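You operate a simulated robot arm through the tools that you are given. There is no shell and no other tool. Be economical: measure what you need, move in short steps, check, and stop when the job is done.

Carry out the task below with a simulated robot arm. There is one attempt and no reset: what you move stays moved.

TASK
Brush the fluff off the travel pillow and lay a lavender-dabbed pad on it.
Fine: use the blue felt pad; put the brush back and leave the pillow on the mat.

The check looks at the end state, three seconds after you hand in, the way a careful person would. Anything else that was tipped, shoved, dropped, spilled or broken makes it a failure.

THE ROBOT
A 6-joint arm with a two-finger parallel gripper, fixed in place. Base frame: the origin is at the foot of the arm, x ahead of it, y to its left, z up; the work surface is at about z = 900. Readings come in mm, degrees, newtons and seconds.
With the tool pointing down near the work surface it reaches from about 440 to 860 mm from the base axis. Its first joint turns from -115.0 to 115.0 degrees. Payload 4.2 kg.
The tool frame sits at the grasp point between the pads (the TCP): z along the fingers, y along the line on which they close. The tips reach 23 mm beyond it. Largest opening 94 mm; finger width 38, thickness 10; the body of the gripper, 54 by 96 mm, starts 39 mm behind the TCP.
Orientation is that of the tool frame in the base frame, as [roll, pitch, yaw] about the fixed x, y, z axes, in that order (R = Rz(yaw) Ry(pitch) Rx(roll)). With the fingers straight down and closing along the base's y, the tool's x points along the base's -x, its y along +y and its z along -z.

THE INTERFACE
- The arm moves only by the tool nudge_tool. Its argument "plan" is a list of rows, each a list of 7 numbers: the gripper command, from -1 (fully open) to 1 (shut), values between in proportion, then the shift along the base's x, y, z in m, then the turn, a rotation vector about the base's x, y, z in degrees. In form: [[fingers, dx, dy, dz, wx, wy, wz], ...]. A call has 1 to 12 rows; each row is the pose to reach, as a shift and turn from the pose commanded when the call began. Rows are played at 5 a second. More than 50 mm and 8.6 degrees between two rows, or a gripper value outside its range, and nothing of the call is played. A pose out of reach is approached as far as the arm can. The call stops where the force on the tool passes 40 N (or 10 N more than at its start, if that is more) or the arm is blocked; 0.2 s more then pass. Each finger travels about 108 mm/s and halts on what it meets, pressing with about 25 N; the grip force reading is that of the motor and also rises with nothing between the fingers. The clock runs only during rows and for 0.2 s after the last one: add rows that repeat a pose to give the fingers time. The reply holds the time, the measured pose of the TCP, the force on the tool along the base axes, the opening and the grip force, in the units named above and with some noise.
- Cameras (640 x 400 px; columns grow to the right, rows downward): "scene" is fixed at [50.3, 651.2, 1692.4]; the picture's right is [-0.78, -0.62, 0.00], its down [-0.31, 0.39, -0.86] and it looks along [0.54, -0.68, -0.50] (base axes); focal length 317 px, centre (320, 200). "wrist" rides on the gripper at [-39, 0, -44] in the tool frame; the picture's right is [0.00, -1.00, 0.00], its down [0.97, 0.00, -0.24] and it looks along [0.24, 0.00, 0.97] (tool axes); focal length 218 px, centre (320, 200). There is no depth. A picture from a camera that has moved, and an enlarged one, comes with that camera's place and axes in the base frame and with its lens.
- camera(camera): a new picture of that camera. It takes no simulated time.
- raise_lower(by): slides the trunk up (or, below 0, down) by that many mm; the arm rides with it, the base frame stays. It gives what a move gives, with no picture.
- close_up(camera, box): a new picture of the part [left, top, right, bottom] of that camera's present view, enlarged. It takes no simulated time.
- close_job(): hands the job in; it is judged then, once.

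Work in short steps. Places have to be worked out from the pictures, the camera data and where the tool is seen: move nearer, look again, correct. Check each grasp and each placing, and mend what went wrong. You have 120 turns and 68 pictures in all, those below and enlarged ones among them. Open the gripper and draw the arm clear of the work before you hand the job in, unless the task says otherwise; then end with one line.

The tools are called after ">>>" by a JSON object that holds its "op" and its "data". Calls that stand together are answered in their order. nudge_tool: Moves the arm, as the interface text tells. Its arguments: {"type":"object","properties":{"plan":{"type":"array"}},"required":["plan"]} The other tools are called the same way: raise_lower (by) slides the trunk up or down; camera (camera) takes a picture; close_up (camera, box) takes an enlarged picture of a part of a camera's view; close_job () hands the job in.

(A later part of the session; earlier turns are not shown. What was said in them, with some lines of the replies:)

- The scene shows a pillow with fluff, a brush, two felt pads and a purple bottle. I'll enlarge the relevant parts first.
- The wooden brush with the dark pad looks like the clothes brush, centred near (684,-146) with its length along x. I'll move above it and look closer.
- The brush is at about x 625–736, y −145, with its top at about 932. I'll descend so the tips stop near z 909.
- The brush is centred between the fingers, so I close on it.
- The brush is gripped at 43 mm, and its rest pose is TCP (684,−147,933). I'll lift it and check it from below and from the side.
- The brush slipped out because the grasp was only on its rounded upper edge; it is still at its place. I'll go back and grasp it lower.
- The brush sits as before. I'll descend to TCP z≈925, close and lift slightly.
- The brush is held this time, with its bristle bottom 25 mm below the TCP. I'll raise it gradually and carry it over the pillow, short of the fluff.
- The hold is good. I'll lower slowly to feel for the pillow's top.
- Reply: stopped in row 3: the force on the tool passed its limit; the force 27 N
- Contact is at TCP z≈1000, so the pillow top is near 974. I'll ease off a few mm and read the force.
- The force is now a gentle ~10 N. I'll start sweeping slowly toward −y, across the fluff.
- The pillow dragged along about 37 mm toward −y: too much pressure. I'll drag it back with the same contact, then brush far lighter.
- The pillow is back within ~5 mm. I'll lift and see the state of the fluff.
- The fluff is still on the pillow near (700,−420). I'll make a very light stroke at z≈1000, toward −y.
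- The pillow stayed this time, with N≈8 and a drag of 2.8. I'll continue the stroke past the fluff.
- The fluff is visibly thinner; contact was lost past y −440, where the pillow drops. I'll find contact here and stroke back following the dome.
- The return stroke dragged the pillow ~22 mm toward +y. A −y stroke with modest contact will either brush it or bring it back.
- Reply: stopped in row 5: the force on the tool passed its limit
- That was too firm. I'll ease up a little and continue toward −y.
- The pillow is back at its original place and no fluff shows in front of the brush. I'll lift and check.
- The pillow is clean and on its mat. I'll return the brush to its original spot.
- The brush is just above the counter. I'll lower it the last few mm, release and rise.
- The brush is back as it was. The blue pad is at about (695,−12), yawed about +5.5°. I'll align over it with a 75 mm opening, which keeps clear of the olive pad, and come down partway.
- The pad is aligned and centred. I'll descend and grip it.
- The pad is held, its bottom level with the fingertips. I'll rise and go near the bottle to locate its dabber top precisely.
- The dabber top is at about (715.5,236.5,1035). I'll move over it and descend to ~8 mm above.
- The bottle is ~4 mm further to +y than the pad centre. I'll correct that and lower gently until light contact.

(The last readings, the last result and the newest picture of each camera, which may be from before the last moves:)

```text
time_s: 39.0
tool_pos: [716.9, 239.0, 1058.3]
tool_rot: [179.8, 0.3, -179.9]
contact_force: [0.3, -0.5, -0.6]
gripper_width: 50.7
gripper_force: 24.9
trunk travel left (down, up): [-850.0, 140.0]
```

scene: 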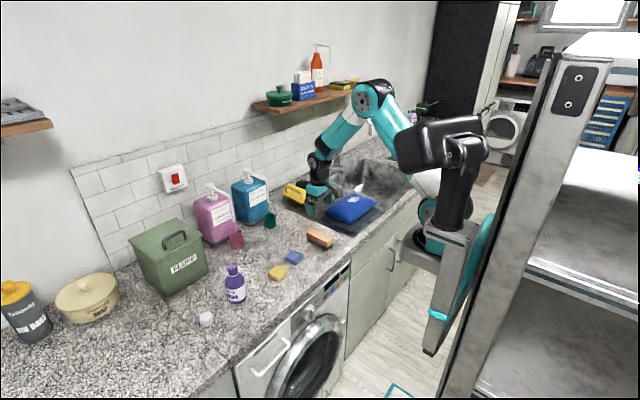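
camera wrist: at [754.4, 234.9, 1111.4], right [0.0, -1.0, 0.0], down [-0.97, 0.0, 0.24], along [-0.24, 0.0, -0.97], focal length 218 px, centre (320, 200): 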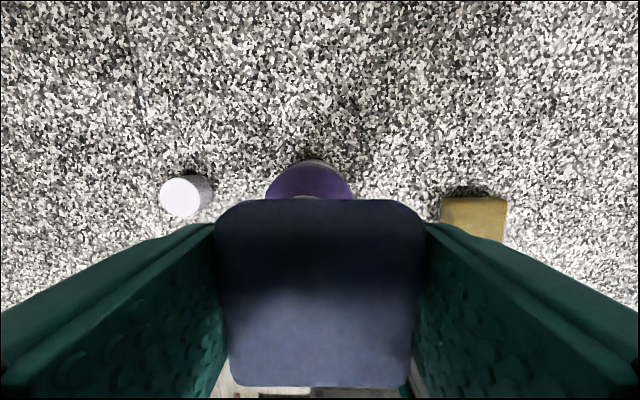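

No contact yet, so I'll keep lowering in small steps.

>>> {"op": "nudge_tool", "data": {"plan": [[1, 0, 0, -0.001, 0, 0, 0], [1, 0, 0, -0.002, 0, 0, 0]]}}

>>> {"op": "nudge_tool", "data": {"plan": [[1, 0, 0, -0.001, 0, 0, 0], [1, 0, 0, -0.002, 0, 0, 0]]}}

>>> {"op": "close_up", "data": {"camera": "scene", "box": [215, 230, 275, 310]}}

```text
time_s: 39.6
tool_pos: [715.7, 239.5, 1057.2]
tool_rot: [179.8, 0.3, -179.9]
contact_force: [-0.5, 0.5, 4.2]
gripper_width: 50.7
gripper_force: 25.0
trunk travel left (down, up): [-850.0, 140.0]
```

```text
time_s: 40.2
tool_pos: [716.8, 240.0, 1056.1]
tool_rot: [179.7, 0.4, 179.9]
contact_force: [-0.1, -2.9, 20.5]
gripper_width: 50.9
gripper_force: 25.1
trunk travel left (down, up): [-850.0, 140.0]
```

```text
5.00 times, centred on (245, 270) of scene
camera zoom: at [50.3, 651.2, 1692.4], right [-0.78, -0.62, 0.0], down [-0.31, 0.39, -0.86], along [0.54, -0.68, -0.5], focal length 1586 px, centre (695, -150)
```

zoom: 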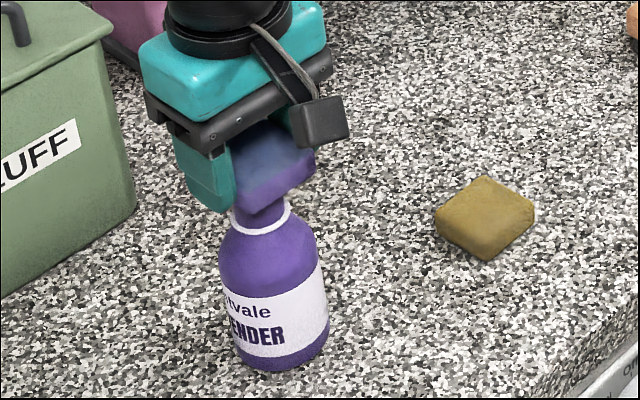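

A purple stain is now on the pad's lower part, so it is dabbed (20 N). I'll lift straight up.

>>> {"op": "nudge_tool", "data": {"plan": [[1, 0, 0, 0.003, 0, 0, 0], [1, 0, 0, 0.01, 0, 0, 0], [1, 0, 0, 0.03, 0, 0, 0], [1, 0, 0, 0.06, 0, 0, 0], [1, 0, 0, 0.09, 0, 0, 0]]}}

>>> {"op": "close_up", "data": {"camera": "scene", "box": [200, 200, 290, 310]}}

```text
time_s: 41.4
tool_pos: [715.6, 238.1, 1144.7]
tool_rot: [179.8, 0.3, -179.8]
contact_force: [0.4, 1.1, -0.5]
gripper_width: 50.8
gripper_force: 25.2
trunk travel left (down, up): [-850.0, 140.0]
```

```text
3.64 times, centred on (245, 255) of scene
camera zoom: at [50.3, 651.2, 1692.4], right [-0.78, -0.62, 0.0], down [-0.31, 0.39, -0.86], along [0.54, -0.68, -0.5], focal length 1153 px, centre (593, 0)
```

zoom: 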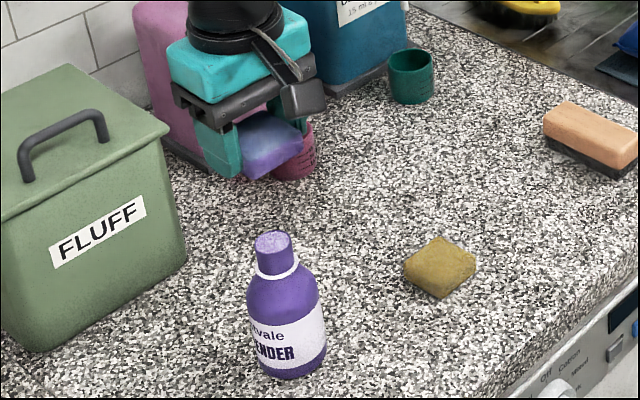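

The bottle stands and the pad is dabbed. I'll carry it at height toward the pillow.

>>> {"op": "nudge_tool", "data": {"plan": [[1, -0.003, -0.045, 0, 0, 0, 0], [1, -0.006, -0.09, 0, 0, 0, 0], [1, -0.01, -0.135, 0, 0, 0, 0], [1, -0.012, -0.18, 0, 0, 0, 0], [1, -0.014, -0.225, 0, 0, 0, 0], [1, -0.015, -0.27, 0, 0, 0, 0], [1, -0.015, -0.315, 0, 0, 0, 0], [1, -0.015, -0.36, 0, 0, 0, 0], [1, -0.015, -0.405, 0, 0, 0, 0], [1, -0.015, -0.45, 0, 0, 0, 0], [1, -0.015, -0.49, 0, 0, 0, 0], [1, -0.015, -0.52, 0, 0, 0, 0]]}}

>>> {"op": "camera", "data": {"camera": "wrist"}}

>>> {"op": "close_up", "data": {"camera": "scene", "box": [280, 120, 400, 240]}}

```text
time_s: 44.0
tool_pos: [700.6, -281.9, 1144.6]
tool_rot: [179.8, 0.4, -179.9]
contact_force: [0.6, 0.5, 1.6]
gripper_width: 50.6
gripper_force: 24.8
trunk travel left (down, up): [-850.0, 140.0]
```

```text
27 pictures are left
camera wrist: at [740.5, -282.9, 1188.7], right [0.0, -1.0, 0.0], down [-0.97, 0.0, 0.24], along [-0.24, 0.0, -0.97], focal length 218 px, centre (320, 200)
```

wrist: 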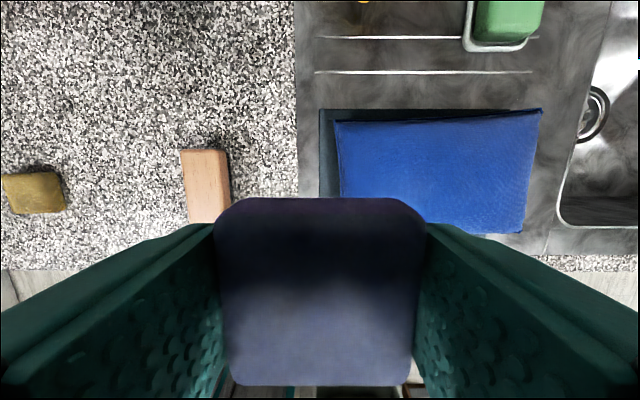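

```text
3.33 times, centred on (340, 180) of scene
camera zoom: at [50.3, 651.2, 1692.4], right [-0.78, -0.62, 0.0], down [-0.31, 0.39, -0.86], along [0.54, -0.68, -0.5], focal length 1057 px, centre (253, 267)
```

zoom: 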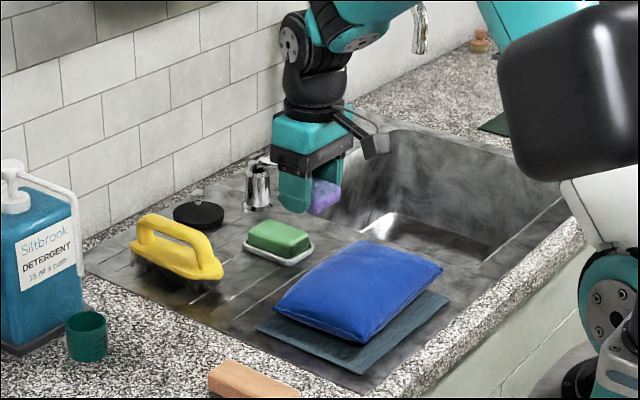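

Pillow centre is now about (706,−412), turned ~3°, still on the mat. I'll move over it and descend to just above.

>>> {"op": "nudge_tool", "data": {"plan": [[1, 0.002, -0.04, 0, 0, 0, 1], [1, 0.004, -0.08, 0, 0, 0, 2], [1, 0.005, -0.12, 0, 0, 0, 3], [1, 0.005, -0.13, -0.03, 0, 0, 3], [1, 0.005, -0.13, -0.07, 0, 0, 3], [1, 0.005, -0.13, -0.11, 0, 0, 3], [1, 0.005, -0.13, -0.134, 0, 0, 3], [1, 0.005, -0.13, -0.138, 0, 0, 3], [1, 0.005, -0.13, -0.138, 0, 0, 3]]}}

>>> {"op": "close_up", "data": {"camera": "scene", "box": [310, 150, 410, 240]}}

```text
time_s: 46.0
tool_pos: [705.1, -412.1, 1005.1]
tool_rot: [179.8, 0.2, -176.9]
contact_force: [0.9, -0.2, -0.1]
gripper_width: 50.6
gripper_force: 24.7
trunk travel left (down, up): [-850.0, 140.0]
```

```text
4.44 times, centred on (360, 195) of scene
camera zoom: at [50.3, 651.2, 1692.4], right [-0.78, -0.62, 0.0], down [-0.31, 0.39, -0.86], along [0.54, -0.68, -0.5], focal length 1410 px, centre (142, 222)
```

zoom: 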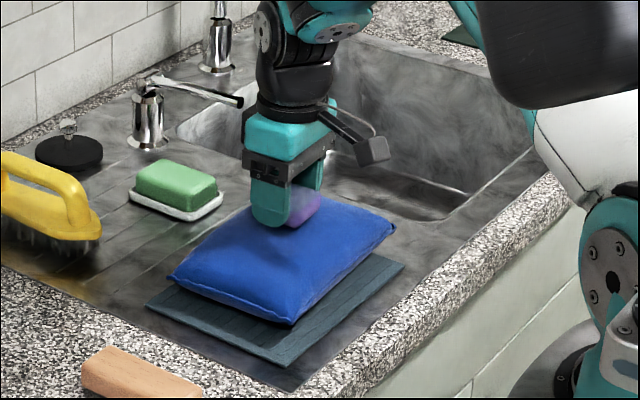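

I'll lower gently until there is light contact.

>>> {"op": "nudge_tool", "data": {"plan": [[1, 0, 0, -0.002, 0, 0, 0], [1, 0, 0, -0.004, 0, 0, 0]]}}

>>> {"op": "nudge_tool", "data": {"plan": [[1, 0, 0, -0.001, 0, 0, 0], [1, 0, 0, -0.002, 0, 0, 0]]}}

```text
time_s: 46.6
tool_pos: [706.3, -412.8, 1002.7]
tool_rot: [179.8, 0.3, -176.9]
contact_force: [-0.3, -1.5, 0.3]
gripper_width: 50.5
gripper_force: 24.8
trunk travel left (down, up): [-850.0, 140.0]
```

```text
time_s: 47.2
tool_pos: [706.9, -412.1, 1001.8]
tool_rot: [179.7, 0.3, -176.9]
contact_force: [-0.1, -0.8, 0.0]
gripper_width: 50.9
gripper_force: 25.0
trunk travel left (down, up): [-850.0, 140.0]
```

>>> {"op": "nudge_tool", "data": {"plan": [[1, 0, 0, -0.001, 0, 0, 0], [1, 0, 0, -0.002, 0, 0, 0]]}}

>>> {"op": "nudge_tool", "data": {"plan": [[1, 0, 0, -0.001, 0, 0, 0], [1, 0, 0, -0.002, 0, 0, 0]]}}

```text
time_s: 47.8
tool_pos: [706.5, -411.8, 999.1]
tool_rot: [179.8, 0.4, -177.0]
contact_force: [-0.1, 0.7, 4.1]
gripper_width: 50.4
gripper_force: 25.3
trunk travel left (down, up): [-850.0, 140.0]
```

```text
time_s: 48.4
tool_pos: [705.1, -411.7, 999.3]
tool_rot: [180.0, 0.5, -176.9]
contact_force: [-0.2, -0.5, 18.4]
gripper_width: 50.9
gripper_force: 24.9
trunk travel left (down, up): [-850.0, 140.0]
```

The pad is resting on the pillow. I'll ease up, release gradually, and rise straight up.

>>> {"op": "nudge_tool", "data": {"plan": [[1, 0, 0, 0.0015, 0, 0, 0], [0.0, 0, 0, 0.0015, 0, 0, 0], [-0.4, 0, 0, 0.0015, 0, 0, 0], [-0.6, 0, 0, 0.0015, 0, 0, 0], [-0.6, 0, 0, 0.02, 0, 0, 0], [-0.6, 0, 0, 0.06, 0, 0, 0], [-0.6, 0, 0, 0.1, 0, 0, 0], [-0.6, 0, 0, 0.14, 0, 0, 0]]}}

>>> {"op": "camera", "data": {"camera": "wrist"}}

>>> {"op": "close_up", "data": {"camera": "scene", "box": [310, 150, 410, 240]}}

```text
time_s: 50.2
tool_pos: [706.5, -410.4, 1137.1]
tool_rot: [179.8, 0.4, -176.8]
contact_force: [0.7, -0.7, 0.0]
gripper_width: 75.1
gripper_force: 0.2
trunk travel left (down, up): [-850.0, 140.0]
```

```text
24 pictures are left
camera wrist: at [745.9, -410.5, 1180.6], right [0.05, -1.0, 0.0], down [-0.97, -0.05, 0.24], along [-0.24, -0.01, -0.97], focal length 218 px, centre (320, 200)
```

wrist: 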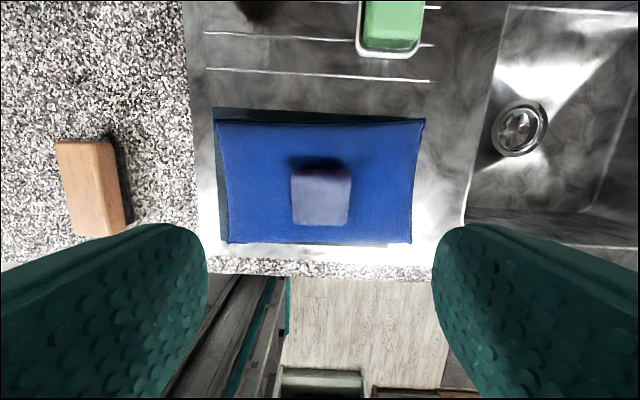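

```text
4.44 times, centred on (360, 195) of scene
camera zoom: at [50.3, 651.2, 1692.4], right [-0.78, -0.62, 0.0], down [-0.31, 0.39, -0.86], along [0.54, -0.68, -0.5], focal length 1410 px, centre (142, 222)
```

zoom: 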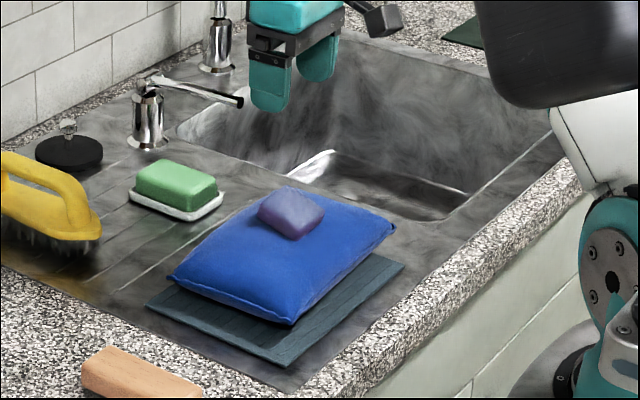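

The pad lies centred on the clean pillow. I'll draw the arm clear and do a final check.

>>> {"op": "nudge_tool", "data": {"plan": [[-1, -0.02, 0.03, 0.04, 0, 0, 0], [-1, -0.04, 0.06, 0.08, 0, 0, 0], [-1, -0.06, 0.1, 0.12, 0, 0, 0], [-1, -0.08, 0.14, 0.15, 0, 0, 0], [-1, -0.1, 0.18, 0.17, 0, 0, 0], [-1, -0.12, 0.21, 0.19, 0, 0, 0]]}}

>>> {"op": "close_up", "data": {"camera": "wrist", "box": [340, 0, 640, 200]}}

>>> {"op": "camera", "data": {"camera": "scene"}}

```text
refused: row 1 steps farther than a row can; nothing moved
```

```text
2.00 times, centred on (490, 100) of wrist
camera zoom: at [745.9, -410.5, 1180.6], right [0.05, -1.0, 0.0], down [-0.97, -0.05, 0.24], along [-0.24, -0.01, -0.97], focal length 436 px, centre (-20, 400)
```

zoom: 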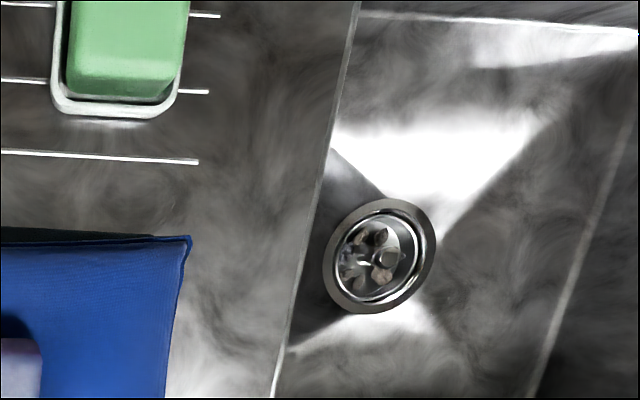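

```text
21 pictures are left
```

scene: 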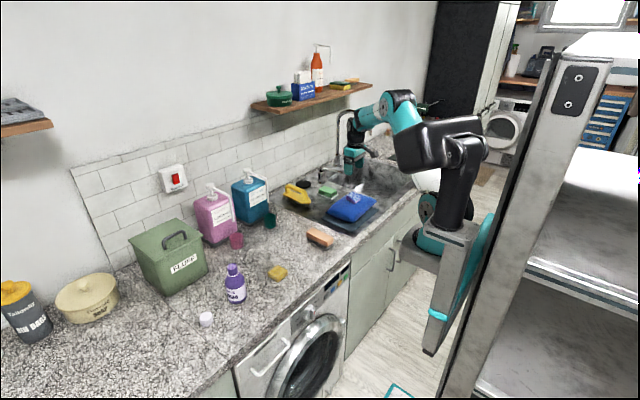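

The steps were too long, so nothing moved. I'll repeat the retreat with shorter rows.

>>> {"op": "nudge_tool", "data": {"plan": [[-1, -0.015, 0.02, 0.03, 0, 0, 0], [-1, -0.03, 0.04, 0.06, 0, 0, 0], [-1, -0.045, 0.07, 0.09, 0, 0, 0], [-1, -0.06, 0.1, 0.12, 0, 0, 0], [-1, -0.075, 0.13, 0.15, 0, 0, 0], [-1, -0.09, 0.16, 0.17, 0, 0, 0], [-1, -0.105, 0.19, 0.19, 0, 0, 0], [-1, -0.12, 0.22, 0.2, 0, 0, 0]]}}

>>> {"op": "camera", "data": {"camera": "wrist"}}

>>> {"op": "close_up", "data": {"camera": "scene", "box": [310, 160, 400, 240]}}

```text
time_s: 52.0
tool_pos: [587.3, -191.8, 1335.8]
tool_rot: [179.8, 0.4, -177.0]
contact_force: [0.5, -0.4, -0.2]
gripper_width: 93.9
gripper_force: 0.1
trunk travel left (down, up): [-850.0, 140.0]
```

```text
20 pictures are left
camera wrist: at [625.3, -190.6, 1380.5], right [0.05, -1.0, 0.0], down [-0.97, -0.05, 0.24], along [-0.24, -0.01, -0.97], focal length 218 px, centre (320, 200)
```

wrist: 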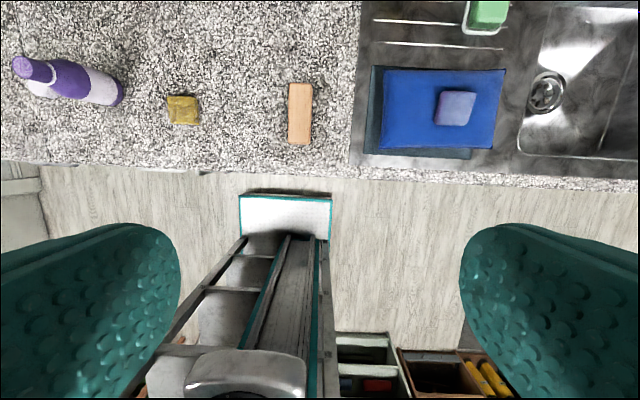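

```text
5.00 times, centred on (355, 200) of scene
camera zoom: at [50.3, 651.2, 1692.4], right [-0.78, -0.62, 0.0], down [-0.31, 0.39, -0.86], along [0.54, -0.68, -0.5], focal length 1586 px, centre (145, 200)
```

zoom: 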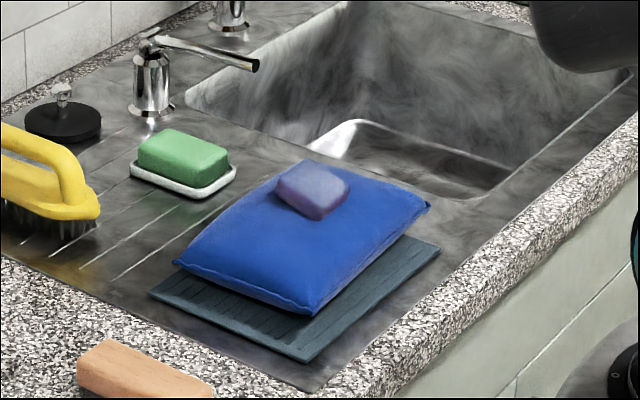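

The fluff is gone, the dabbed blue pad rests on the pillow, the pillow is on the mat, the brush is back and the bottle stands. The gripper is open and clear, so I'll hand in.

>>> {"op": "close_job", "data": {}}

```text
The job is handed in.
```

The job is handed in: the fluff is off the pillow, the lavender-dabbed blue pad lies on it, the brush is back in its place, and the pillow is on the mat, about 10 mm from where it started.
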